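You operate a simulated robot arm through the tools that you are given. There is no shell and no other tool. Be economical: measure what you need, move in short steps, check, and stop when the job is done.

You run a simulated robot arm. Do the job below in one go: nothing can be reset, and whatever is moved stays where it is left.

## Task
Your hands are oily: dry them, then power up and open lane 1.
Fine: wipe your hands dry on a clean cloth before the wing switch, oil fouls a switch and makes the grip slip; the grey cloth ends where it lay on the ledge. Turn the switch on, press ON/OFF on the green screen, CLEAR the old frames while the lane shows SHUT, then set it to OPEN. The blue screen keeps its frames; the console stays on. A hard push or knock breaks screen glass. Drop nothing.
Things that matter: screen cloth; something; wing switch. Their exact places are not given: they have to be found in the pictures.

It is judged by the outcome, as a careful person would: the job done as asked, and still so three seconds after it is handed in. It fails if anything else is knocked over, pushed out of place, dropped, spilled or broken. Flat cloth is picked up by pressing the open fingertips on it (5 to 10 N) and closing them slowly along it; thin cloth reads only 2 to 8 mm in the jaws.

## Robot
A 7-joint arm with a fingered hand on a trunk, on a base that drives. Base frame: it is fixed to the floor where the robot stands at the start and does not move with it; the origin is under the middle of the robot, x ahead of it, y to its left, z up. Lengths are in m, angles in rad, forces in N, time in s.
With the tool pointing down near the work surface it reaches from about 0.1 to 0.48 m from the robot's upright axis, wherever it stands. Its first joint turns from -1.204 to 3.002 rad. Places, roughly: something [0.7, -0.1, 1]; wing switch [0.7, -0.2, 0.7]. Payload 3.2 kg.
The tool frame sits at the grasp point between the pads (the TCP): z along the fingers, y along the line on which they close. The tips reach 0.026 m beyond it. The gripper opens to 0.088 m. The gripper's body begins 0.03 m behind the TCP. The gripper is a hand of 5 fingers: y runs from the thumb to the fingers, the wrist lies at [-0.016, -0.108, -0.172] in the tool frame, and closing takes about 1.5 s.
Orientation is told as [roll, pitch, yaw] about the base's x, y, z axes, in that order, counted from this pose: with the fingers straight down and the wrist toward the robot, the tool's x, y and z point along [0, 1, 0], [1, 0, 0] and [0, 0, -1] of the base frame.

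## Interface
- The arm moves only by the tool send_rows. Its arguments are lists of equal length, an entry for each row: "grip": the opening in per cent of the stroke, from 0 (shut) to 100 (fully open); "travel": the shift along the base's x, y, z in cm, a list of three; "dr": the turn, a rotation vector about the base's x, y, z in rad, a list of three. In form: {"grip": [grip, ...], "travel": [[x, y, z], ...], "dr": [[ax, ay, az], ...]}. A call has 1 to 8 rows; each row is the pose to reach, as a shift and turn from the pose commanded when the call began. A row lasts 0.2 s, in which the tool goes at most 0.05 m and 0.15 rad; a call with a longer step from one row to the next is refused whole, and so is a gripper value outside its range. Where a pose cannot be reached the arm comes as near as it can. A force on the tool above 40 N (or 10 N above the force at the start of the call, whichever is more), or a blocked arm, ends the call early, and 0.2 s more pass. Each finger travels about 0.072 m/s and halts on what it meets, pressing with about 32 N; the grip force reading is that of the motor and also rises with nothing between the fingers. The clock runs only during rows and for 0.2 s after the last one: add rows that repeat a pose to give the fingers time. It gives the time, the measured TCP pose, the force on the tool (base axes), the opening and the grip force at its end, in the units of the frame above (readings bear some noise), with the torque about the TCP (base axes, N m) and any sound that the robot's microphone picked up.
- Cameras (640 x 400 px; columns grow to the right, rows downward): "scene" is now at [0.1261, -0.0261, 1.4348]; the picture's right is [-0.28, -0.96, 0.00], its down [-0.69, 0.20, -0.70] and it looks along [0.67, -0.19, -0.72] (base axes); focal length 284 px, centre (320, 200). "wrist" rides on the gripper at [0.067, -0.097, -0.117] in the tool frame; the picture's right is [-0.71, 0.33, -0.62], its down [-0.65, -0.65, 0.39] and it looks along [-0.28, 0.68, 0.68] (tool axes); focal length 234 px, centre (320, 200).
- camera(camera): a new picture of that camera. It takes no simulated time.
- lift_body(by): slides the trunk up (or, below 0, down) by that many m; the arm and the scene camera ride with it, the base frame stays. It gives what a move gives, with no picture.
- roll_base(legs): drives the robot by 1 to 6 legs, each [ahead, left, turn to the left] in m, m and rad, along the robot's own axes; the way and the turn of a leg run together, so that a leg with both is an arc; at most 1.5 m and 3.142 rad a leg. The arm and the cameras ride along, it lands a little off, and it stops where it bumps. It gives what a move gives.
- preshape(shape): the hand has 5 fingers and takes this shape, open, in about a second: jaw (thumb against the fingers, like two jaws); tri (thumb and two fingers); tip (a fingertip pinch); poke (one finger out to press); point (the index stretched); flat (the hand flat); cup (the hand cupped); fist (a fist). The gripper value then closes the fingers along that shape, each until it touches; the sizes above hold for jaw. It gives what a move gives, with no picture.
- pan_tilt(pan, tilt): turns the head with the scene camera to pan (to the left, within 1.501 rad either way) and tilt (down, from -0.506 to 1.204), counted from straight ahead of the robot. It gives what a move gives.
- probe_pixels(camera, pixels): for up to 12 pixels [column, row] of the newest picture of that camera ("zoom" is the newest enlarged one), the place [x, y, z] in the base frame of the surface seen there, good to about 0.002 m, but the place of the scene camera against the robot may be out by one fixed shift of up to 0.012 m in any direction. It takes no simulated time.
- inspect(camera, box): a new picture of the part [left, top, right, bottom] of that camera's present view, enlarged. It takes no simulated time.
- hand_in(): hands the job in; it is judged then, once.

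Keep the steps short. Do not move on a guess: measure, check each grasp and each placing, and mend mistakes. In all there are 80 turns and 68 pictures (those below and enlarged ones count). Leave the gripper open and the arm clear of the work at the hand-in unless told otherwise, and finish with a single line.

The tools are called by a JSON object that holds its "op" and its "data". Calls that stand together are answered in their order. send_rows: Moves the arm, as the interface text tells. Its arguments: {"type":"object","properties":{"grip":{"type":"array"},"travel":{"type":"array"},"dr":{"type":"array"}},"required":["grip","travel","dr"]} The other tools are called the same way: lift_body (by) slides the trunk up or down; preshape (shape) gives the hand a shape; roll_base (legs) drives the base; pan_tilt (pan, tilt) turns the head that bears the scene camera; camera (camera) takes a picture; probe_pixels (camera, pixels) gives the place of the surface under pixels of a picture; inspect (camera, box) takes an enlarged picture of a part of a camera's view; hand_in () hands the job in.

At the start:

```text
time_s: 0.0
eef_pos: [0.5437, -0.0067, 1.1963]
tool_rot: [0.0, -0.001, 0.0]
ft_force: [0.0, 0.3, 0.1]
moment: [-0.02, -0.01, -0.01]
opening: 0.0877
gripper_force: 0.0
shape: jaw
trunk travel left (down, up): [-0.75, 0.09]
robot x, y, heading: [0.0016, 0.0019, 0.004]
head pan, tilt: [-0.283, 0.798]
```

scene: 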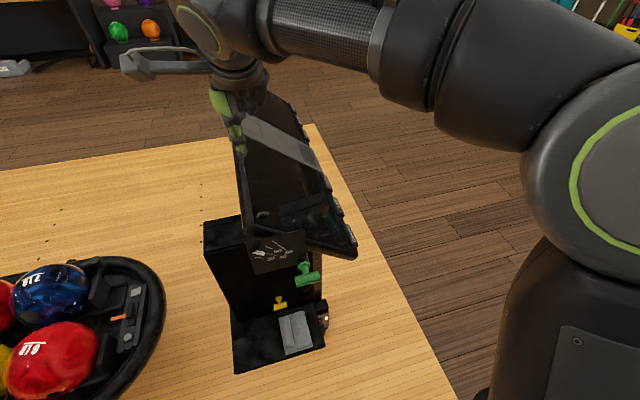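
wrist: 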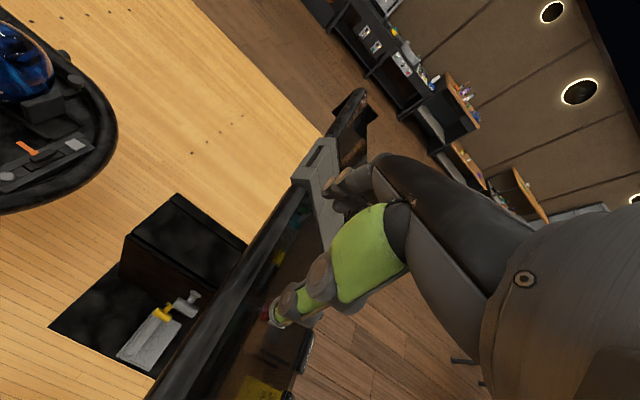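

The hand hangs over a dark console; the ledge with a grey cloth is near pixel (295,332), with a green thing at (307,275). I'll enlarge that region and the screen.

{"op": "inspect", "data": {"camera": "scene", "box": [200, 200, 360, 380]}}

{"op": "inspect", "data": {"camera": "scene", "box": [190, 70, 370, 270]}}

```text
2.22 times, centred on (280, 290) of scene
```

zoom: 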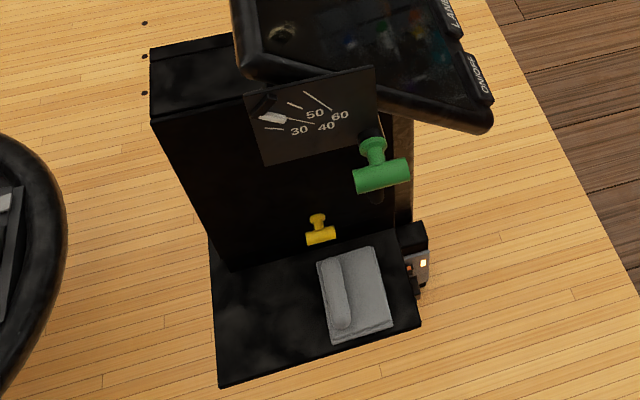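

```text
2.00 times, centred on (280, 170) of scene
```

zoom: 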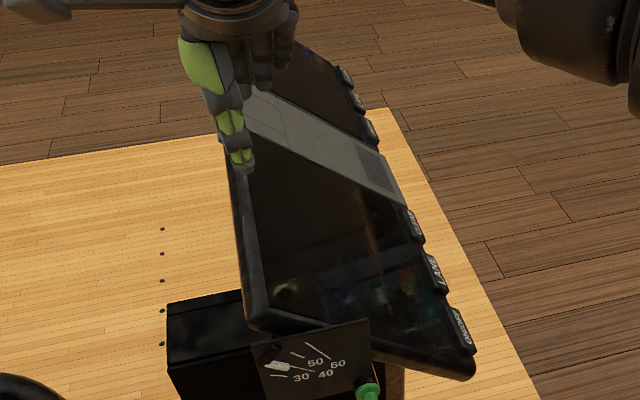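

I'll measure places on the console, cloth, knobs and the table.

{"op": "camera", "data": {"camera": "scene"}}

{"op": "probe_pixels", "data": {"camera": "scene", "pixels": [[300, 330], [285, 342], [308, 279], [280, 303], [275, 253], [324, 318], [235, 370], [325, 348], [210, 225], [240, 180], [345, 248], [255, 230]]}}

{"op": "probe_pixels", "data": {"camera": "scene", "pixels": [[346, 239], [338, 210], [328, 182], [307, 240], [300, 190], [260, 170], [320, 160], [307, 134], [304, 113], [400, 350], [170, 250], [150, 290]]}}

```text
63 pictures are left
```

scene: 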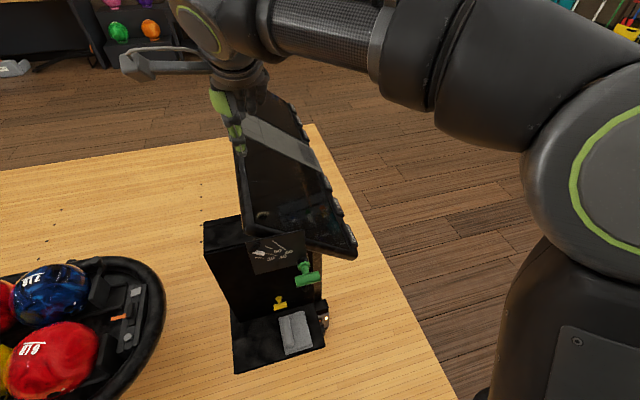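

```text
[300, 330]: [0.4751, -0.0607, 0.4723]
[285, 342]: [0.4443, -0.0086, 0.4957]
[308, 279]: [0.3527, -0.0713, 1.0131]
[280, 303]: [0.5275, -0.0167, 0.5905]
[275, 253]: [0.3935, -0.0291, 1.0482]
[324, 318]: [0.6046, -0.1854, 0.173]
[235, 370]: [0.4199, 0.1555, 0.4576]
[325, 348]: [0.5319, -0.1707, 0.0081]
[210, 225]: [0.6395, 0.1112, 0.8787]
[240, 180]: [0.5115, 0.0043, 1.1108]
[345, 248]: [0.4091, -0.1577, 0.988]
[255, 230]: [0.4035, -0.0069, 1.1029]
```

```text
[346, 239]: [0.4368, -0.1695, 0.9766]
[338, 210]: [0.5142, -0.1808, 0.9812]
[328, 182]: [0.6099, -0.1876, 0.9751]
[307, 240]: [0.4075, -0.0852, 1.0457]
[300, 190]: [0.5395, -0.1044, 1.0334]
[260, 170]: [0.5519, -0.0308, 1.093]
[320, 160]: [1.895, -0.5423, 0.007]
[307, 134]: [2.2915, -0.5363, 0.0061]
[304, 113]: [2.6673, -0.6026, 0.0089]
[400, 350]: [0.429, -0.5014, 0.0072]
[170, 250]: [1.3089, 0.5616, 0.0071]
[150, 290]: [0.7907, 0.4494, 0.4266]
```

The console stands on the floor: screens slope at z≈0.98–1.11 facing −y, with buttons on their lower edge at y≈−0.18; a ledge with the cloth at z≈0.47. I raise the trunk and back away for a full view.

{"op": "lift_body", "data": {"by": 0.08}}

{"op": "roll_base", "data": {"legs": [[-0.6, 0, 0]]}}

{"op": "pan_tilt", "data": {"pan": -0.05, "tilt": 0.55}}

{"op": "camera", "data": {"camera": "scene"}}

```text
time_s: 1.2
eef_pos: [0.5443, -0.0078, 1.2764]
tool_rot: [0.001, -0.001, 0.0]
ft_force: [0.0, -0.6, 0.6]
moment: [0.0, -0.01, -0.02]
opening: 0.0877
gripper_force: 0.0
shape: jaw
trunk travel left (down, up): [-0.83, 0.01]
robot x, y, heading: [-0.0043, -0.0025, 0.0]
head pan, tilt: [-0.283, 0.798]
```

```text
time_s: 4.5
eef_pos: [-0.0475, -0.0071, 1.2754]
tool_rot: [0.0, 0.0, -0.003]
ft_force: [-0.4, -0.6, 0.6]
moment: [-0.02, -0.01, 0.03]
opening: 0.0882
gripper_force: 0.1
shape: jaw
trunk travel left (down, up): [-0.83, 0.01]
robot x, y, heading: [-0.591, -0.0019, 0.004]
head pan, tilt: [-0.283, 0.798]
```

```text
time_s: 5.3
eef_pos: [-0.0491, -0.0073, 1.2767]
tool_rot: [0.001, 0.0, -0.001]
ft_force: [0.8, 0.2, 0.4]
moment: [0.01, 0.01, -0.01]
opening: 0.0879
gripper_force: 0.1
shape: jaw
trunk travel left (down, up): [-0.83, 0.01]
robot x, y, heading: [-0.5886, 0.0008, -0.003]
head pan, tilt: [-0.051, 0.55]
```

```text
62 pictures are left
```

scene: 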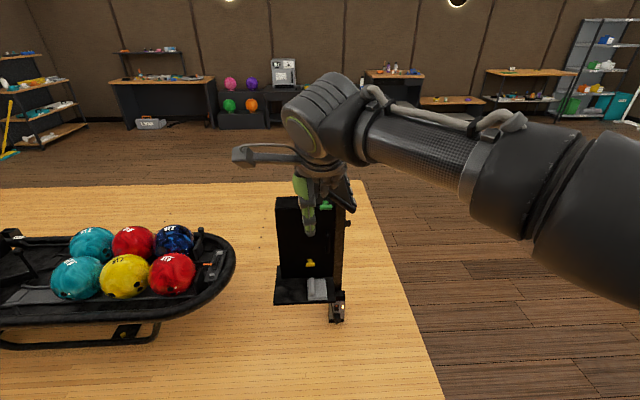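

I'll go round to the −y side (player side) at a safe distance and look at the screens face on.

{"op": "roll_base", "data": {"legs": [[0, -1.2, 0], [1.2, 0, 0], [0, 0, 1.571]]}}

{"op": "camera", "data": {"camera": "scene"}}

{"op": "camera", "data": {"camera": "wrist"}}

```text
time_s: 21.2
eef_pos: [0.6403, -0.6674, 1.275]
tool_rot: [0.0, 0.0, 1.611]
ft_force: [1.0, 0.0, 0.7]
moment: [0.02, 0.01, 0.01]
opening: 0.0876
gripper_force: 0.0
shape: jaw
trunk travel left (down, up): [-0.83, 0.01]
robot x, y, heading: [0.6566, -1.2099, 1.607]
head pan, tilt: [-0.051, 0.55]
```

```text
61 pictures are left
```

scene: 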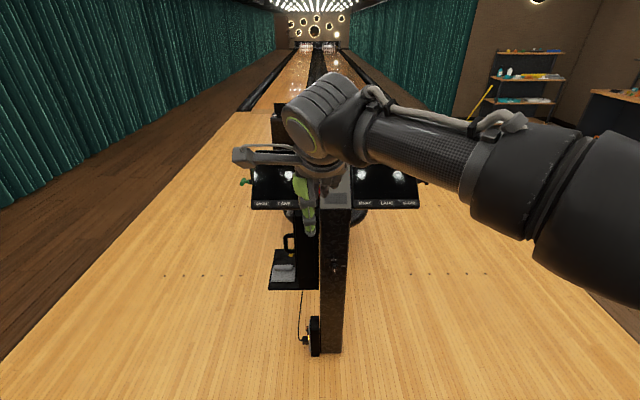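

```text
60 pictures are left
```

wrist: 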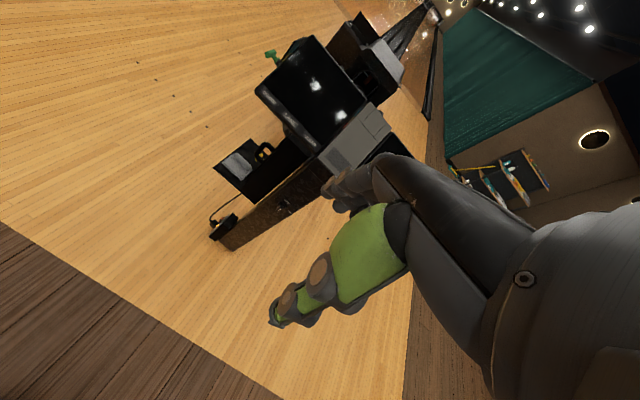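

Now zooming on the console from here.

{"op": "inspect", "data": {"camera": "scene", "box": [230, 150, 440, 360]}}

{"op": "inspect", "data": {"camera": "scene", "box": [255, 220, 355, 300]}}

{"op": "probe_pixels", "data": {"camera": "scene", "pixels": [[244, 182], [426, 183], [262, 204], [284, 204], [365, 204], [387, 203], [410, 203], [335, 262], [285, 272], [315, 322], [288, 240], [254, 187]]}}

```text
1.90 times, centred on (335, 255) of scene
```

zoom: 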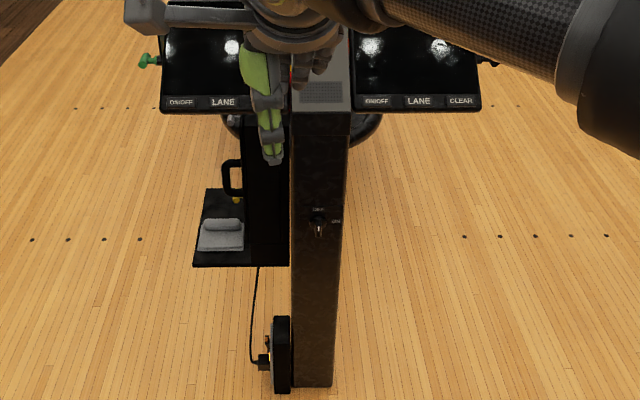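

```text
5.00 times, centred on (305, 260) of scene
```

zoom: 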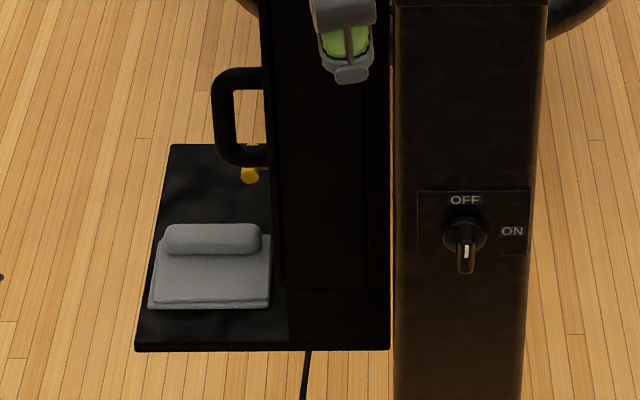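

```text
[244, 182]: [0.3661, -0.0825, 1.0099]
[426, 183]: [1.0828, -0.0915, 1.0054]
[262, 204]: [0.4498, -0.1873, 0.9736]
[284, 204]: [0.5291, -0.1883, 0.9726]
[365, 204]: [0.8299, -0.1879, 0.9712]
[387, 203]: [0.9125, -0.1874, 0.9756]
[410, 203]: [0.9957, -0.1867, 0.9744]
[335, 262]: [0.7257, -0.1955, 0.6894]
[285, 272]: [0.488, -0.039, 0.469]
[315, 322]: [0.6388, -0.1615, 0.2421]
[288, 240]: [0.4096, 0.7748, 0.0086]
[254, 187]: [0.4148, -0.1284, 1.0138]
```

The wing switch is on the post's −y face at ≈(0.726,−0.195,0.69): wing upright at OFF, ON a quarter turn clockwise. The cloth is on the ledge, with a rolled ridge along x. I'll lower the trunk, shift left and come closer to see cloth and ledge well.

{"op": "lift_body", "data": {"by": -0.55}}

{"op": "roll_base", "data": {"legs": [[0, 0, -0.036], [0, 0.2, 0], [0.2, 0, 0]]}}

{"op": "camera", "data": {"camera": "scene"}}

{"op": "camera", "data": {"camera": "wrist"}}

```text
refused: -0.55 is not a number from -0.4 to 0.4
```

```text
time_s: 24.4
eef_pos: [0.4573, -0.4675, 1.2762]
tool_rot: [0.0, -0.002, 1.575]
ft_force: [0.7, -0.6, -0.4]
moment: [-0.02, 0.01, -0.01]
opening: 0.0877
gripper_force: 0.1
shape: jaw
trunk travel left (down, up): [-0.83, 0.01]
robot x, y, heading: [0.4532, -1.0135, 1.574]
head pan, tilt: [-0.051, 0.55]
```

```text
57 pictures are left
```

scene: 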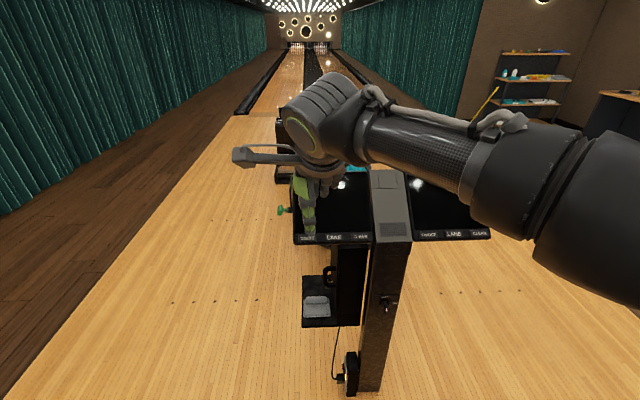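

```text
56 pictures are left
```

wrist: 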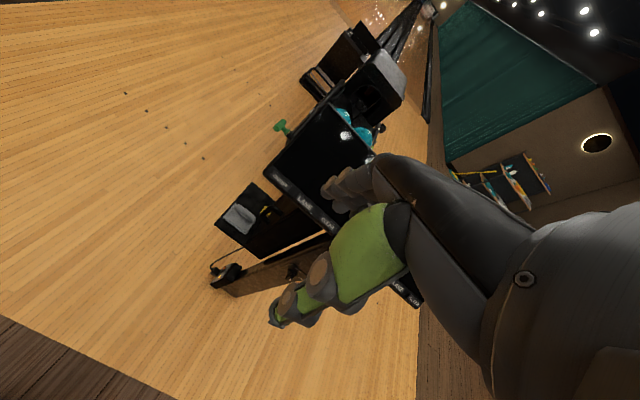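

Zooming at both screens and the cloth for details and colours.

{"op": "inspect", "data": {"camera": "scene", "box": [270, 150, 510, 250]}}

{"op": "inspect", "data": {"camera": "scene", "box": [290, 250, 370, 340]}}

{"op": "probe_pixels", "data": {"camera": "zoom", "pixels": [[200, 210], [155, 215], [160, 285], [250, 285], [250, 215], [205, 250], [100, 330], [310, 330], [250, 130], [130, 160], [330, 100], [480, 240]]}}

```text
2.67 times, centred on (390, 200) of scene
```

zoom: 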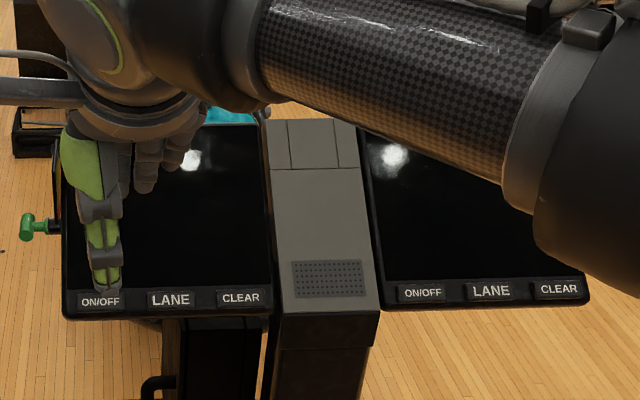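

```text
4.44 times, centred on (330, 295) of scene
```

zoom: 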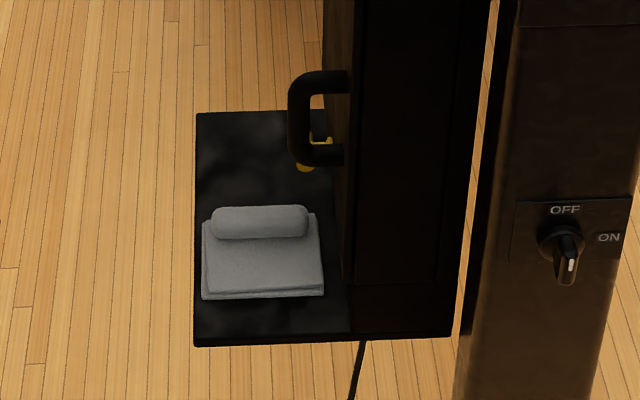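

```text
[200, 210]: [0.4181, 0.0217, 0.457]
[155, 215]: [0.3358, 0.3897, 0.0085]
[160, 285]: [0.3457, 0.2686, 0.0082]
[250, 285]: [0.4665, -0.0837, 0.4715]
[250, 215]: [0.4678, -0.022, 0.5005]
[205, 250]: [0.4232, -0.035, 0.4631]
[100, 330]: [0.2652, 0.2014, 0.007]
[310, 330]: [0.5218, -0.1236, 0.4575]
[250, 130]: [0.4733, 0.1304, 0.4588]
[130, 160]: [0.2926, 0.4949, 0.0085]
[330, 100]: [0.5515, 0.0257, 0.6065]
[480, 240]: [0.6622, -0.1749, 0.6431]
```

Cloth: x 0.43–0.53, y −0.10…−0.01, top ≈0.471, with a ridge at y≈−0.02 rising to 0.50; ledge 0.458. I'll lower the trunk and approach diagonally (heading ≈0.8) so the forearm stays clear of the post.

{"op": "lift_body", "data": {"by": -0.4}}

{"op": "lift_body", "data": {"by": -0.2}}

{"op": "roll_base", "data": {"legs": [[0, 0.48, 0], [0, 0, -0.774], [0, 0.33, 0], [0.3, 0, 0]]}}

{"op": "pan_tilt", "data": {"pan": 0.0, "tilt": 0.5}}

{"op": "camera", "data": {"camera": "scene"}}

{"op": "camera", "data": {"camera": "wrist"}}

```text
time_s: 28.3
eef_pos: [0.4591, -0.4671, 0.876]
tool_rot: [0.0, 0.0, 1.575]
ft_force: [-0.2, -0.2, -0.9]
moment: [0.04, -0.03, -0.02]
opening: 0.0878
gripper_force: 0.1
shape: jaw
trunk travel left (down, up): [-0.43, 0.41]
robot x, y, heading: [0.4532, -1.0097, 1.576]
head pan, tilt: [-0.051, 0.55]
```

```text
time_s: 30.4
eef_pos: [0.4579, -0.4667, 0.6759]
tool_rot: [-0.001, 0.001, 1.577]
ft_force: [0.6, 1.0, 0.0]
moment: [0.0, 0.0, -0.02]
opening: 0.088
gripper_force: 0.0
shape: jaw
trunk travel left (down, up): [-0.23, 0.61]
robot x, y, heading: [0.4563, -1.0114, 1.577]
head pan, tilt: [-0.051, 0.55]
```

```text
time_s: 38.7
eef_pos: [0.3215, -0.1789, 0.6759]
tool_rot: [0.0, 0.0, 0.807]
ft_force: [-0.4, 0.6, -0.3]
moment: [0.0, -0.05, -0.01]
opening: 0.0877
gripper_force: 0.0
shape: jaw
trunk travel left (down, up): [-0.23, 0.61]
robot x, y, heading: [-0.0566, -0.5663, 0.809]
head pan, tilt: [-0.051, 0.55]
```

```text
time_s: 39.3
eef_pos: [0.3216, -0.1794, 0.6747]
tool_rot: [-0.001, 0.0, 0.808]
ft_force: [0.2, -0.1, 0.1]
moment: [0.01, -0.01, -0.04]
opening: 0.0881
gripper_force: 0.1
shape: jaw
trunk travel left (down, up): [-0.23, 0.61]
robot x, y, heading: [-0.0631, -0.5647, 0.813]
head pan, tilt: [0.0, 0.499]
```

```text
53 pictures are left
```

scene: 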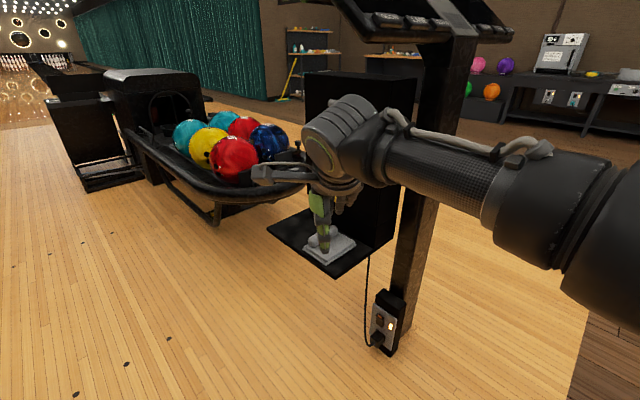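

```text
52 pictures are left
```

wrist: 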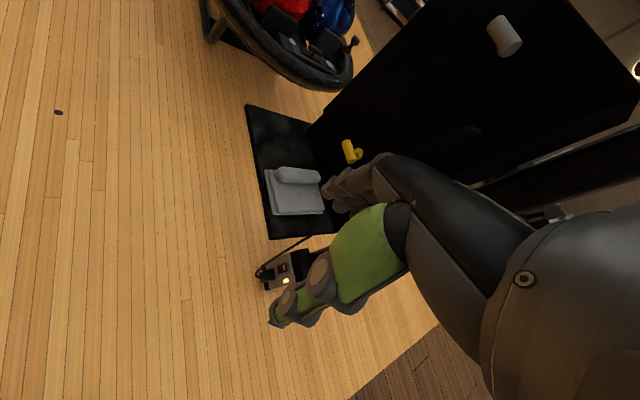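

Measuring cloth, ledge and box from the wrist camera (not subject to the head's shift).

{"op": "probe_pixels", "data": {"camera": "wrist", "pixels": [[299, 175], [280, 172], [316, 178], [268, 173], [274, 214], [322, 212], [298, 200], [272, 237], [246, 106], [352, 152], [505, 35], [312, 128]]}}

{"op": "inspect", "data": {"camera": "wrist", "box": [240, 90, 440, 330]}}

{"op": "inspect", "data": {"camera": "scene", "box": [260, 160, 400, 280]}}

{"op": "probe_pixels", "data": {"camera": "zoom", "pixels": [[290, 260], [330, 380], [210, 415], [285, 430], [290, 375], [370, 370], [265, 370]]}}

```text
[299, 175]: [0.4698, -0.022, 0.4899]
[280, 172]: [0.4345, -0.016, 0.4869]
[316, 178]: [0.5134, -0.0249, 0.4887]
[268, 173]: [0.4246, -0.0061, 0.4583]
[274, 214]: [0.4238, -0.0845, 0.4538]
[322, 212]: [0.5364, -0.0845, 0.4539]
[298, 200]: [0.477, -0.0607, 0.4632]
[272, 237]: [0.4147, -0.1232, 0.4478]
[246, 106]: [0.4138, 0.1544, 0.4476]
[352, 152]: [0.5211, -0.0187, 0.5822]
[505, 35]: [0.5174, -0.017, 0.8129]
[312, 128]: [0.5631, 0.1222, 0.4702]
```

```text
1.67 times, centred on (340, 210) of wrist
```

zoom: 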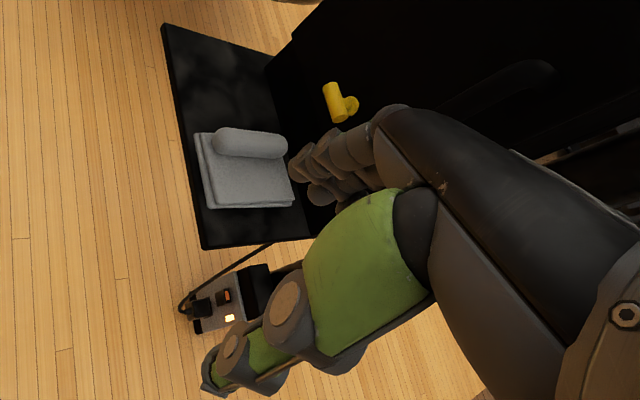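

```text
3.33 times, centred on (330, 220) of scene
```

zoom: 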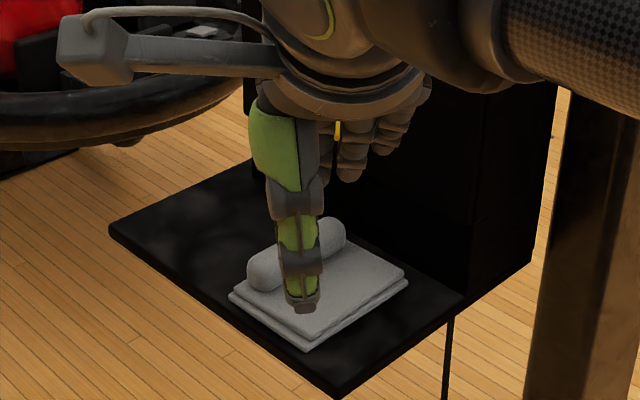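

```text
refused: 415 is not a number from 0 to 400
```

Scene depth reads ≈0.009 high against the wrist camera. There's a yellow knob at (0.52,−0.02,0.58) and a grey one at (0.517,−0.017,0.81) on the box wall, so I must stay left of x≈0.50. I'll lower to z≈0.555 off the ledge, turn the hand so it closes along y, and look.

{"op": "lift_body", "data": {"by": -0.12}}

{"op": "send_rows", "data": {"grip": [100, 100, 100, 100, 100, 100, 100], "travel": [[0, 0, 0], [0, 0, 0], [0, 0, 0], [0, 0, 0], [0, 0, 0], [0, 0, 0], [0, 0, 0]], "dr": [[0, 0, 0.127], [0, 0, 0.254], [0, 0, 0.381], [0, 0, 0.508], [0, 0, 0.635], [0, 0, 0.76], [0, 0, 0.76]]}}

{"op": "camera", "data": {"camera": "wrist"}}

{"op": "camera", "data": {"camera": "scene"}}

```text
time_s: 40.8
eef_pos: [0.3216, -0.1799, 0.5563]
tool_rot: [0.0, -0.001, 0.807]
ft_force: [0.4, 0.3, 1.2]
moment: [0.0, 0.01, -0.02]
opening: 0.0878
gripper_force: 0.1
shape: jaw
trunk travel left (down, up): [-0.11, 0.73]
robot x, y, heading: [-0.0585, -0.5676, 0.808]
head pan, tilt: [0.0, 0.499]
```

```text
time_s: 42.4
eef_pos: [0.3209, -0.1792, 0.5565]
tool_rot: [0.001, 0.001, 1.57]
ft_force: [0.1, -0.5, -0.1]
moment: [-0.03, -0.03, -0.01]
opening: 0.0879
gripper_force: 0.1
shape: jaw
trunk travel left (down, up): [-0.11, 0.73]
robot x, y, heading: [-0.0563, -0.5669, 0.813]
head pan, tilt: [0.0, 0.499]
```

```text
49 pictures are left
```

wrist: 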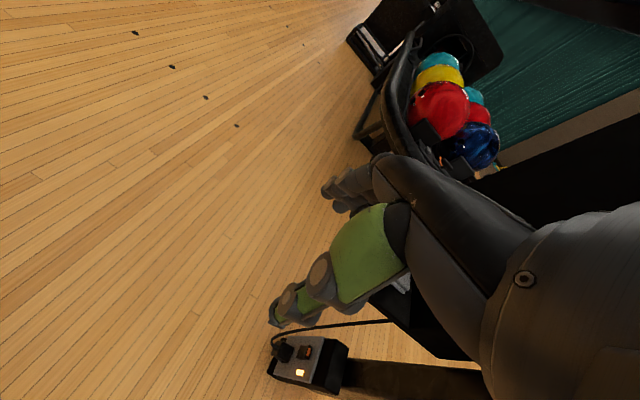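

```text
48 pictures are left
```

scene: 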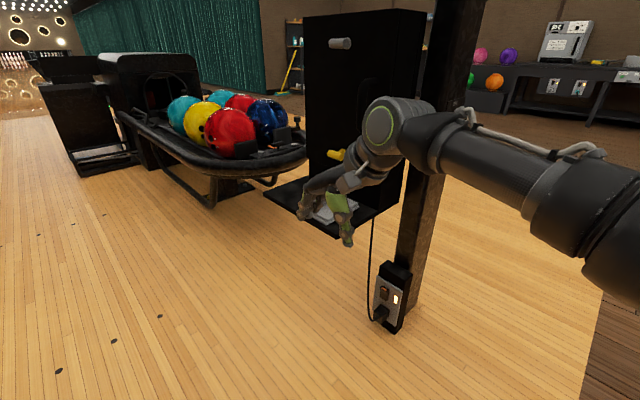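

Measuring the forearm's line to be sure it clears the post when moving in.

{"op": "probe_pixels", "data": {"camera": "scene", "pixels": [[385, 125], [430, 140], [470, 150], [520, 180], [570, 200], [610, 240], [345, 235], [305, 212], [340, 200], [345, 152], [337, 43]]}}

```text
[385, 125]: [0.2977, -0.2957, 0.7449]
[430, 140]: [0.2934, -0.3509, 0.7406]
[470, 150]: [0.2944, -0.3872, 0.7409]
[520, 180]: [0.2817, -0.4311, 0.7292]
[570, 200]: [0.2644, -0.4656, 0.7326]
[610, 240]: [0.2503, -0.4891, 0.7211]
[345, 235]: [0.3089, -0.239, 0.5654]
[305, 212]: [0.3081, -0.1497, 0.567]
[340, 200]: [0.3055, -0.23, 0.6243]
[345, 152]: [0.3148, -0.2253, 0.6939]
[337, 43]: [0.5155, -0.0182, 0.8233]
```

The forearm runs straight along −y: clear. I pull the arm back 5 cm, then drive in so the hand comes over the ridge.

{"op": "send_rows", "data": {"grip": [100, 100, 100], "travel": [[-1.8, -1.8, 0], [-3.5, -3.5, 0], [-3.5, -3.5, 0]], "dr": [[0, 0, 0], [0, 0, 0], [0, 0, 0]]}}

{"op": "roll_base", "data": {"legs": [[0.23, 0.01, 0]]}}

{"op": "camera", "data": {"camera": "scene"}}

{"op": "camera", "data": {"camera": "wrist"}}

```text
time_s: 43.2
eef_pos: [0.2848, -0.2153, 0.5569]
tool_rot: [-0.001, 0.001, 1.571]
ft_force: [0.2, 0.2, -1.3]
moment: [0.0, 0.03, -0.01]
opening: 0.0879
gripper_force: 0.1
shape: jaw
trunk travel left (down, up): [-0.11, 0.73]
robot x, y, heading: [-0.0611, -0.5692, 0.807]
head pan, tilt: [0.0, 0.499]
```

```text
time_s: 45.0
eef_pos: [0.4378, -0.0388, 0.5572]
tool_rot: [0.001, -0.001, 1.57]
ft_force: [0.2, -0.1, 0.3]
moment: [0.0, -0.01, 0.0]
opening: 0.0878
gripper_force: 0.1
shape: jaw
trunk travel left (down, up): [-0.11, 0.73]
robot x, y, heading: [0.0932, -0.3912, 0.811]
head pan, tilt: [0.0, 0.499]
```

```text
47 pictures are left
```

scene: 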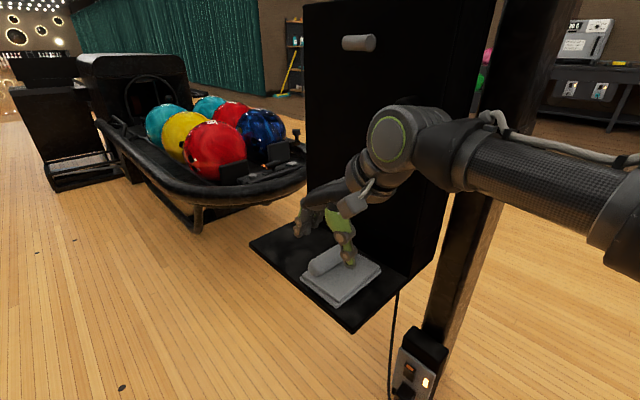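

```text
46 pictures are left
```

wrist: 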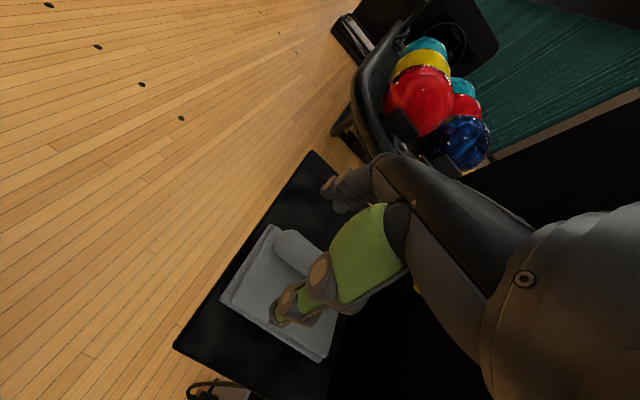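

The hand is over the cloth. I centre on the ridge (0.462,−0.022) and descend until the tips straddle it, just above the flat fold.

{"op": "send_rows", "data": {"grip": [100, 100, 100, 100, 100], "travel": [[2.4, 1.7, 0], [2.4, 1.7, -2.0], [2.4, 1.7, -4.0], [2.4, 1.7, -6.0], [2.4, 1.7, -6.0]], "dr": [[0, 0, 0], [0, 0, 0], [0, 0, 0], [0, 0, 0], [0, 0, 0]]}}

{"op": "inspect", "data": {"camera": "scene", "box": [230, 150, 430, 330]}}

{"op": "inspect", "data": {"camera": "wrist", "box": [180, 150, 420, 390]}}

```text
time_s: 46.2
eef_pos: [0.4629, -0.0213, 0.4954]
tool_rot: [0.002, 0.003, 1.57]
ft_force: [-0.4, -0.1, 0.3]
moment: [0.01, -0.05, -0.02]
opening: 0.0877
gripper_force: 0.0
shape: jaw
trunk travel left (down, up): [-0.11, 0.73]
robot x, y, heading: [0.0914, -0.3893, 0.809]
head pan, tilt: [0.0, 0.499]
```

```text
2.22 times, centred on (330, 240) of scene
```

zoom: 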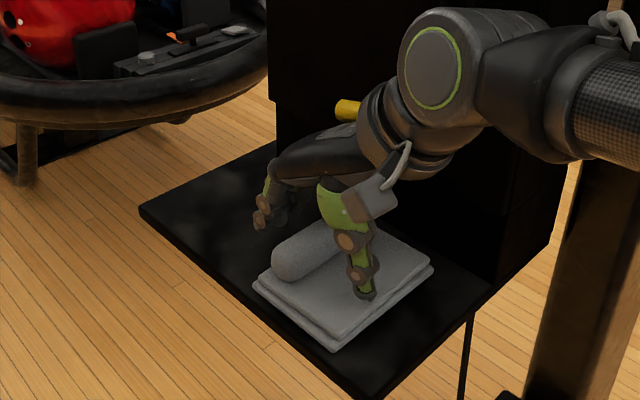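

```text
1.67 times, centred on (300, 270) of wrist
```

zoom: 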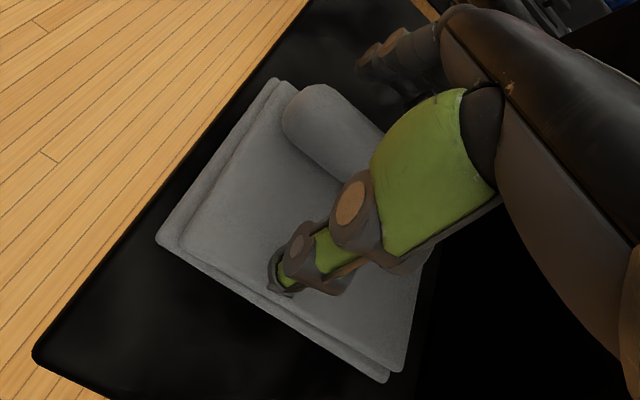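

The hand straddles the ridge. I close slowly and check forces.

{"op": "send_rows", "data": {"grip": [85, 70, 55, 45, 38, 30, 30], "travel": [[0, 0, 0], [0, 0, 0], [0, 0, 0], [0, 0, 0], [0, 0, 0], [0, 0, 0], [0, 0, 0]], "dr": [[0, 0, 0], [0, 0, 0], [0, 0, 0], [0, 0, 0], [0, 0, 0], [0, 0, 0], [0, 0, 0]]}}

{"op": "inspect", "data": {"camera": "scene", "box": [230, 150, 430, 330]}}

```text
time_s: 47.8
eef_pos: [0.4626, -0.0207, 0.4968]
tool_rot: [-0.001, 0.001, 1.569]
ft_force: [-0.2, 0.4, -0.2]
moment: [0.0, 0.02, 0.04]
opening: 0.0271
gripper_force: 0.1
shape: jaw
trunk travel left (down, up): [-0.11, 0.73]
robot x, y, heading: [0.0895, -0.3905, 0.811]
head pan, tilt: [0.0, 0.499]
```

```text
2.22 times, centred on (330, 240) of scene
```

zoom: 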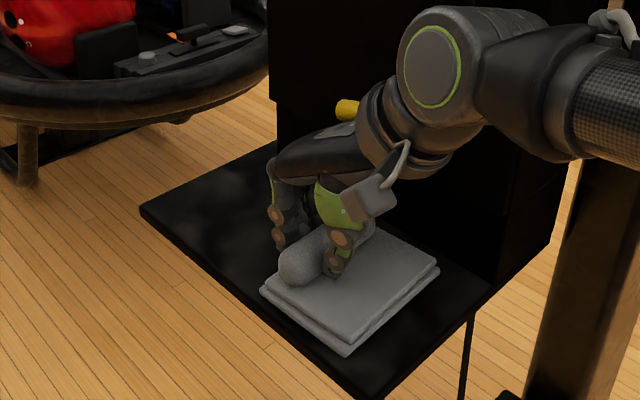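

Fingers are around the ridge (27 mm, no force yet). Closing further to get a firm hold.

{"op": "send_rows", "data": {"grip": [25, 20, 15, 10, 5, 0, 0, 0], "travel": [[0, 0, 0], [0, 0, 0], [0, 0, 0], [0, 0, 0], [0, 0, 0], [0, 0, 0], [0, 0, 0], [0, 0, 0]], "dr": [[0, 0, 0], [0, 0, 0], [0, 0, 0], [0, 0, 0], [0, 0, 0], [0, 0, 0], [0, 0, 0], [0, 0, 0]]}}

{"op": "inspect", "data": {"camera": "scene", "box": [230, 150, 430, 330]}}

```text
time_s: 49.6
eef_pos: [0.4623, -0.0203, 0.4969]
tool_rot: [-0.001, 0.0, 1.571]
ft_force: [-0.1, 0.6, -0.3]
moment: [-0.05, 0.02, 0.04]
opening: 0.0225
gripper_force: 31.9
shape: jaw
trunk travel left (down, up): [-0.11, 0.73]
robot x, y, heading: [0.0958, -0.3917, 0.813]
head pan, tilt: [0.0, 0.499]
```

```text
2.22 times, centred on (330, 240) of scene
```

zoom: 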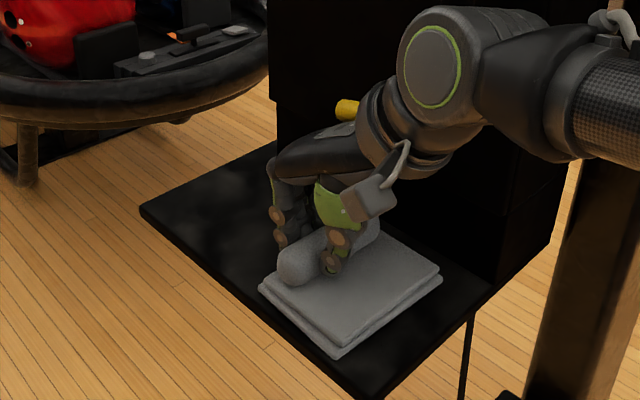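

Firm hold: 22 mm at 32 N. I'll wipe: keep squeezing and rub the cloth back and forth along the ledge by 2 cm, ending at the same spot, without lifting it.

{"op": "send_rows", "data": {"grip": [0, 0, 0, 0, 0, 0, 0, 0], "travel": [[0, 1, 0], [0, 2, 0], [0, 1, 0], [0, -0.5, 0], [0, -1.5, 0], [0, -0.5, 0], [0, 0, 0], [0, 0, 0]], "dr": [[0, 0, 0], [0, 0, 0], [0, 0, 0], [0, 0, 0], [0, 0, 0], [0, 0, 0], [0, 0, 0], [0, 0, 0]]}}

{"op": "inspect", "data": {"camera": "scene", "box": [230, 150, 430, 330]}}

```text
time_s: 51.4
eef_pos: [0.462, -0.0219, 0.4969]
tool_rot: [-0.002, -0.002, 1.57]
ft_force: [1.0, -1.4, 3.0]
moment: [-0.16, 0.01, 0.04]
opening: 0.0229
gripper_force: 31.9
shape: jaw
trunk travel left (down, up): [-0.11, 0.73]
robot x, y, heading: [0.092, -0.3907, 0.813]
head pan, tilt: [0.0, 0.499]
```

```text
2.22 times, centred on (330, 240) of scene
```

zoom: 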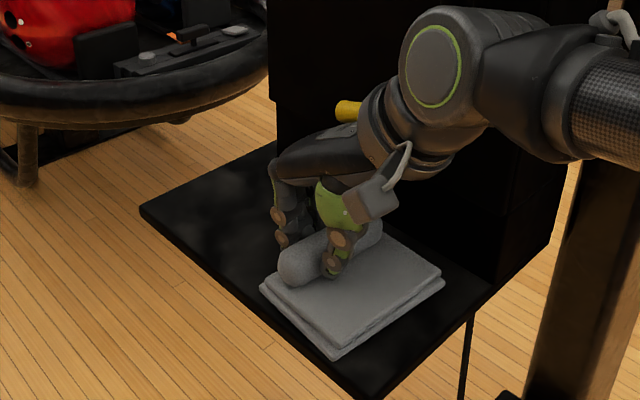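

Now rub with the fingers themselves: ease the grip slightly, slide along the ridge, squeeze again, a few times.

{"op": "send_rows", "data": {"grip": [27, 27, 27, 27, 27, 20, 10, 0], "travel": [[0, 0, 0], [1, 0, 0], [0, 0, 0], [-1, 0, 0], [0, 0, 0], [0, 0, 0], [0, 0, 0], [0, 0, 0]], "dr": [[0, 0, 0], [0, 0, 0], [0, 0, 0], [0, 0, 0], [0, 0, 0], [0, 0, 0], [0, 0, 0], [0, 0, 0]]}}

{"op": "send_rows", "data": {"grip": [0, 0, 0, 0, 0, 0, 0, 0], "travel": [[0, 0, 0], [0, 0.8, 0], [0, 1.6, 0], [0, 0.8, 0], [0, -0.8, 0], [0, -1.5, 0], [0, -0.8, 0], [0, 0, 0]], "dr": [[0, 0, 0], [0, 0, 0], [0, 0, 0], [0, 0, 0], [0, 0, 0], [0, 0, 0], [0, 0, 0], [0, 0, 0]]}}

{"op": "inspect", "data": {"camera": "wrist", "box": [180, 150, 420, 390]}}

```text
time_s: 53.2
eef_pos: [0.4626, -0.0212, 0.4958]
tool_rot: [-0.001, 0.0, 1.57]
ft_force: [1.0, -0.2, 1.1]
moment: [-0.06, 0.01, 0.03]
opening: 0.0225
gripper_force: 32.0
shape: jaw
trunk travel left (down, up): [-0.11, 0.73]
robot x, y, heading: [0.0925, -0.3891, 0.813]
head pan, tilt: [0.0, 0.499]
```

```text
time_s: 55.0
eef_pos: [0.4615, -0.0212, 0.4966]
tool_rot: [0.001, 0.0, 1.569]
ft_force: [-0.8, 0.0, 0.2]
moment: [0.01, 0.05, -0.01]
opening: 0.0228
gripper_force: 32.2
shape: jaw
trunk travel left (down, up): [-0.11, 0.73]
robot x, y, heading: [0.0918, -0.3911, 0.806]
head pan, tilt: [0.0, 0.499]
```

```text
1.67 times, centred on (300, 270) of wrist
```

zoom: 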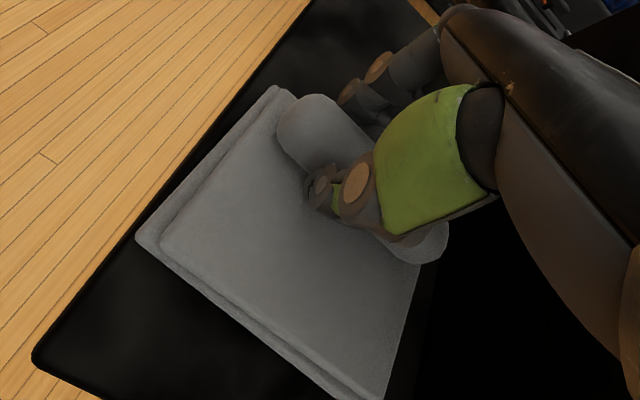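

Probing the cloth corners now against where it lay (left-front corner ≈(0.424,−0.085), right-front ≈(0.536,−0.085)).

{"op": "probe_pixels", "data": {"camera": "zoom", "pixels": [[140, 237], [136, 237], [276, 92], [272, 90], [312, 108], [375, 397], [205, 290], [250, 320]]}}

```text
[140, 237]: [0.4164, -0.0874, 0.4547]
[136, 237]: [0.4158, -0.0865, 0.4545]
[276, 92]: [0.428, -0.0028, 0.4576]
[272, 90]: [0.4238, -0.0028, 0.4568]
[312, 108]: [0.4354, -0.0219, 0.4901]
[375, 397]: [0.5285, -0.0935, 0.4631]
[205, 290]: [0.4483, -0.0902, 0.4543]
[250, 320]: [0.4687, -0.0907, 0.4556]
```

The cloth has turned ≈−0.1 rad and slid ≈5 mm. Still gripping, I turn it back +0.1 rad and shift +6 mm in y, then ease open.

{"op": "send_rows", "data": {"grip": [0, 0, 0, 0], "travel": [[0, 0.2, 0], [0.1, 0.4, 0], [0.1, 0.6, 0], [0.1, 0.6, 0]], "dr": [[0, 0, 0.04], [0, 0, 0.08], [0, 0, 0.1], [0, 0, 0.1]]}}

{"op": "send_rows", "data": {"grip": [10, 22, 34, 46, 60, 75, 90, 100], "travel": [[0, 0, 0], [0, 0, 0], [0, 0, 0], [0, 0, 0], [0, 0, 0], [0, 0, 0], [0, 0, 0], [0, 0, 0]], "dr": [[0, 0, 0], [0, 0, 0], [0, 0, 0], [0, 0, 0], [0, 0, 0], [0, 0, 0], [0, 0, 0], [0, 0, 0]]}}

{"op": "inspect", "data": {"camera": "wrist", "box": [180, 150, 420, 390]}}

```text
time_s: 56.0
eef_pos: [0.4538, -0.0227, 0.4995]
tool_rot: [-0.003, 0.002, 1.681]
ft_force: [-0.3, -1.1, -0.2]
moment: [0.04, 0.0, 0.01]
opening: 0.0228
gripper_force: 32.5
shape: jaw
trunk travel left (down, up): [-0.11, 0.73]
robot x, y, heading: [0.0934, -0.3927, 0.806]
head pan, tilt: [0.0, 0.499]
```

```text
time_s: 57.8
eef_pos: [0.4514, -0.0229, 0.4988]
tool_rot: [-0.004, 0.005, 1.682]
ft_force: [0.0, -0.1, 0.1]
moment: [-0.01, 0.02, 0.01]
opening: 0.0876
gripper_force: 0.0
shape: jaw
trunk travel left (down, up): [-0.11, 0.73]
robot x, y, heading: [0.0916, -0.3903, 0.81]
head pan, tilt: [0.0, 0.499]
```

```text
1.67 times, centred on (300, 270) of wrist
```

zoom: 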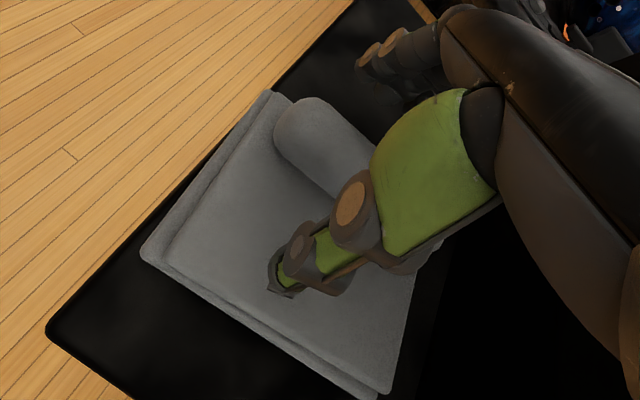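

The arm missed its target (x fell ≈1 cm: a joint limit). Probe the cloth now.

{"op": "probe_pixels", "data": {"camera": "zoom", "pixels": [[144, 251], [269, 94], [375, 396], [280, 341], [308, 112], [47, 330], [352, 5]]}}

```text
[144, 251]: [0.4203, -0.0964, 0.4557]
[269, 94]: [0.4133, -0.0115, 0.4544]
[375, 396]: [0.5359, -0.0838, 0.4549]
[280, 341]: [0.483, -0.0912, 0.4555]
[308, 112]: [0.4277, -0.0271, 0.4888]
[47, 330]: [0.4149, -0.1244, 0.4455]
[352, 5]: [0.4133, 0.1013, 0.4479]
```

The cloth is now +0.1 rad turned and ≈6 mm off in x, 3 mm in y. I regrip in this aligned pose, turn back to yaw 1.57 with the shift, and release.

{"op": "send_rows", "data": {"grip": [80, 60, 45, 35, 25, 15, 10, 10], "travel": [[0, 0, 0], [0, 0, 0], [0, 0, 0], [0, 0, 0], [0, 0, 0], [0, 0, 0], [0, 0, 0], [0, 0, 0]], "dr": [[0, 0, 0], [0, 0, 0], [0, 0, 0], [0, 0, 0], [0, 0, 0], [0, 0, 0], [0, 0, 0], [0, 0, 0]]}}

{"op": "send_rows", "data": {"grip": [10, 10, 10, 10, 10], "travel": [[-0.1, -0.1, 0], [-0.2, -0.1, 0], [-0.3, -0.2, 0], [-0.3, -0.2, 0], [-0.3, -0.2, 0]], "dr": [[0, 0, -0.03], [0, 0, -0.07], [0, 0, -0.1], [0, 0, -0.1], [0, 0, -0.1]]}}

{"op": "inspect", "data": {"camera": "wrist", "box": [180, 150, 420, 390]}}

```text
time_s: 59.6
eef_pos: [0.4514, -0.0218, 0.4979]
tool_rot: [-0.003, 0.003, 1.681]
ft_force: [0.4, 0.7, -0.6]
moment: [-0.03, -0.05, 0.0]
opening: 0.0233
gripper_force: 32.6
shape: jaw
trunk travel left (down, up): [-0.11, 0.73]
robot x, y, heading: [0.0905, -0.3936, 0.811]
head pan, tilt: [0.0, 0.499]
```

```text
time_s: 60.8
eef_pos: [0.461, -0.0162, 0.4983]
tool_rot: [-0.001, -0.003, 1.57]
ft_force: [-1.3, -0.6, 6.7]
moment: [-0.11, 0.0, 0.07]
opening: 0.0234
gripper_force: 32.4
shape: jaw
trunk travel left (down, up): [-0.11, 0.73]
robot x, y, heading: [0.0916, -0.3951, 0.806]
head pan, tilt: [0.0, 0.499]
```

```text
1.67 times, centred on (300, 270) of wrist
```

zoom: 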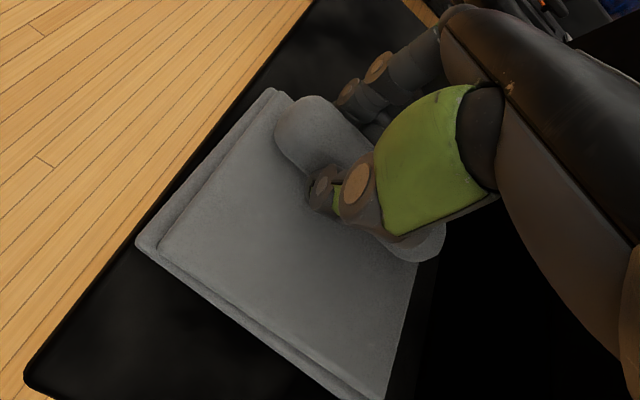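

{"op": "probe_pixels", "data": {"camera": "zoom", "pixels": [[140, 244], [270, 93], [340, 388], [250, 325], [305, 110], [28, 380]]}}

```text
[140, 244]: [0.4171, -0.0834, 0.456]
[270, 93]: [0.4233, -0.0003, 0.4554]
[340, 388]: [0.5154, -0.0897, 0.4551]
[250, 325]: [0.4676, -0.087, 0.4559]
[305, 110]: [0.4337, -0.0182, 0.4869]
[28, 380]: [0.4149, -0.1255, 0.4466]
```

Close to the original outline (within ≈5 mm, −0.07 rad). Release slowly and re-measure.

{"op": "send_rows", "data": {"grip": [18, 26, 34, 46, 60, 75, 90, 100], "travel": [[0, 0, 0], [0, 0, 0], [0, 0, 0], [0, 0, 0], [0, 0, 0], [0, 0, 0], [0, 0, 0], [0, 0, 0]], "dr": [[0, 0, 0], [0, 0, 0], [0, 0, 0], [0, 0, 0], [0, 0, 0], [0, 0, 0], [0, 0, 0], [0, 0, 0]]}}

{"op": "send_rows", "data": {"grip": [100, 100, 100, 100], "travel": [[0, 0, 2], [0, 0, 4], [0, 0, 6], [0, 0, 6]], "dr": [[0, 0, 0], [0, 0, 0], [0, 0, 0], [0, 0, 0]]}}

{"op": "camera", "data": {"camera": "wrist"}}

```text
time_s: 62.6
eef_pos: [0.4599, -0.0166, 0.4969]
tool_rot: [0.001, 0.0, 1.573]
ft_force: [-0.7, -0.1, -0.2]
moment: [0.03, -0.01, 0.0]
opening: 0.0878
gripper_force: 0.0
shape: jaw
trunk travel left (down, up): [-0.11, 0.73]
robot x, y, heading: [0.0928, -0.3932, 0.815]
head pan, tilt: [0.0, 0.499]
```

```text
time_s: 63.6
eef_pos: [0.456, -0.0189, 0.5553]
tool_rot: [-0.003, 0.006, 1.577]
ft_force: [0.2, -0.6, -0.5]
moment: [0.05, -0.01, 0.02]
opening: 0.0877
gripper_force: 0.1
shape: jaw
trunk travel left (down, up): [-0.11, 0.73]
robot x, y, heading: [0.0895, -0.3927, 0.81]
head pan, tilt: [0.0, 0.499]
```

```text
37 pictures are left
```

wrist: 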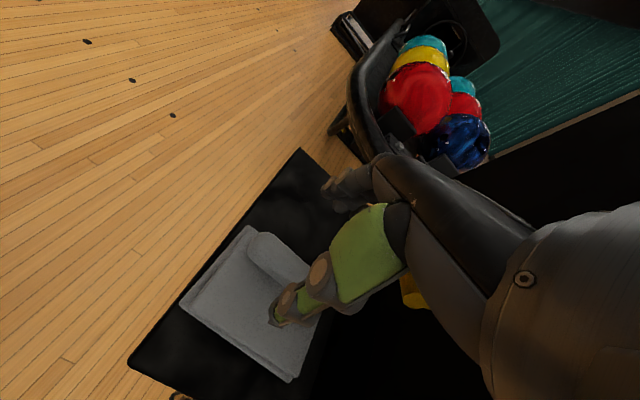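

{"op": "probe_pixels", "data": {"camera": "wrist", "pixels": [[182, 303], [247, 227], [292, 380], [237, 342], [262, 239], [265, 270]]}}

```text
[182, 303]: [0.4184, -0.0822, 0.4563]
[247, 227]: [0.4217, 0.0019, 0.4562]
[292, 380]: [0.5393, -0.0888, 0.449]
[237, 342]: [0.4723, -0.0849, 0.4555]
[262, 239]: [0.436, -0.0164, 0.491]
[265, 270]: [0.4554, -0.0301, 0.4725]
```

The cloth lies within ≈5 mm of where it was (corners (0.418,−0.082), (0.422,0.002), (0.539,−0.089)), flat and on the ledge. Now I withdraw and drive round to face the wing switch at a distance.

{"op": "roll_base", "data": {"legs": [[-0.35, 0, 0], [0, 0, 0.76], [-0.45, 0, 0], [0, -0.87, 0]]}}

{"op": "inspect", "data": {"camera": "scene", "box": [200, 100, 440, 300]}}

```text
time_s: 74.5
eef_pos: [0.7403, -0.5698, 0.5568]
tool_rot: [-0.001, 0.002, 2.334]
ft_force: [-0.3, 0.0, 0.2]
moment: [0.01, -0.01, 0.03]
opening: 0.0879
gripper_force: 0.2
shape: jaw
trunk travel left (down, up): [-0.11, 0.73]
robot x, y, heading: [0.7359, -1.092, 1.572]
head pan, tilt: [0.0, 0.499]
```

```text
2.00 times, centred on (320, 200) of scene
```

zoom: 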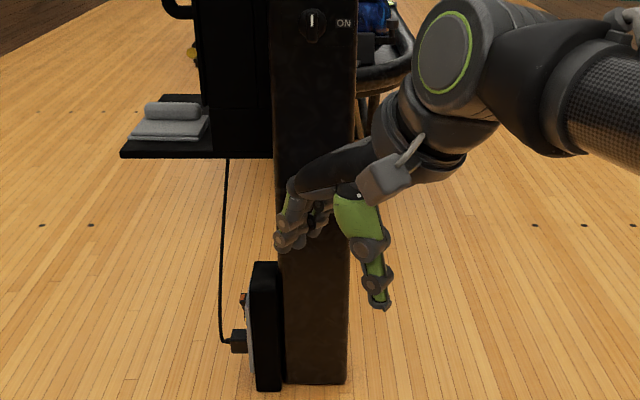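

Switch visible at zoom (312,22). I turn the hand to point at the post (+y) with the closing line horizontal, raising it to switch height, in two calls.

{"op": "send_rows", "data": {"grip": [100, 100, 100, 100, 100, 100], "travel": [[0, 0, 1], [0, 0, 2], [0, 0, 3], [0, 0, 4], [0, 0, 5], [0, 0, 6]], "dr": [[0.1231, -0.0526, 0.0526], [0.2462, -0.1052, 0.1052], [0.3693, -0.1578, 0.1578], [0.4923, -0.2103, 0.2103], [0.6154, -0.2629, 0.2629], [0.7385, -0.3155, 0.3155]]}}

{"op": "send_rows", "data": {"grip": [100, 100, 100, 100, 100, 100, 100], "travel": [[0, 0, 1], [0, 0, 2], [0, 0, 3], [0, 0, 4], [0, 0, 5], [0, 0, 6], [0, 0, 6]], "dr": [[0.1231, -0.0526, 0.0526], [0.2462, -0.1052, 0.1052], [0.3693, -0.1578, 0.1578], [0.4923, -0.2103, 0.2103], [0.6154, -0.2629, 0.2629], [0.7385, -0.3155, 0.3155], [0.7385, -0.3155, 0.3155]]}}

{"op": "camera", "data": {"camera": "wrist"}}

{"op": "camera", "data": {"camera": "scene"}}

```text
time_s: 75.9
eef_pos: [0.7428, -0.5701, 0.6163]
tool_rot: [-0.787, -0.171, 2.736]
ft_force: [-1.2, 0.7, -0.5]
moment: [0.0, 0.01, 0.02]
opening: 0.0877
gripper_force: 0.1
shape: jaw
trunk travel left (down, up): [-0.11, 0.73]
robot x, y, heading: [0.7308, -1.0949, 1.574]
head pan, tilt: [0.0, 0.499]
```

```text
time_s: 77.5
eef_pos: [0.7403, -0.5699, 0.6767]
tool_rot: [-1.569, -0.002, -3.139]
ft_force: [0.9, -0.1, -0.1]
moment: [0.0, -0.01, -0.02]
opening: 0.0878
gripper_force: 0.1
shape: jaw
trunk travel left (down, up): [-0.11, 0.73]
robot x, y, heading: [0.7324, -1.0925, 1.572]
head pan, tilt: [0.0, 0.499]
```

```text
35 pictures are left
```

wrist: 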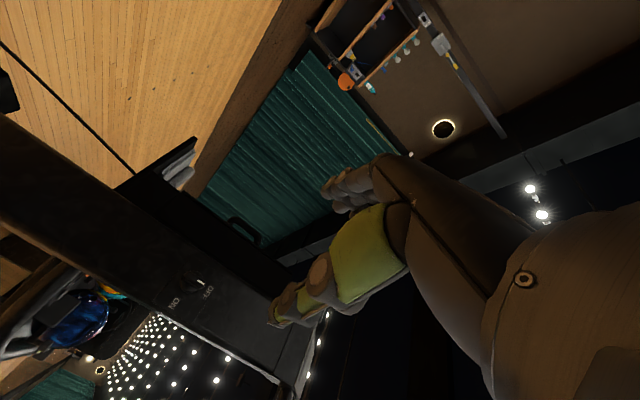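

```text
34 pictures are left
```

scene: 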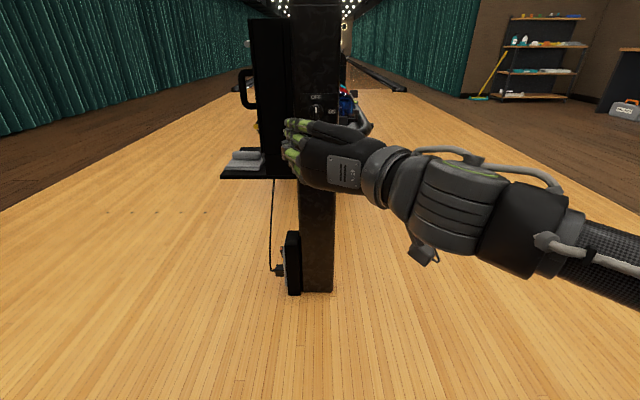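

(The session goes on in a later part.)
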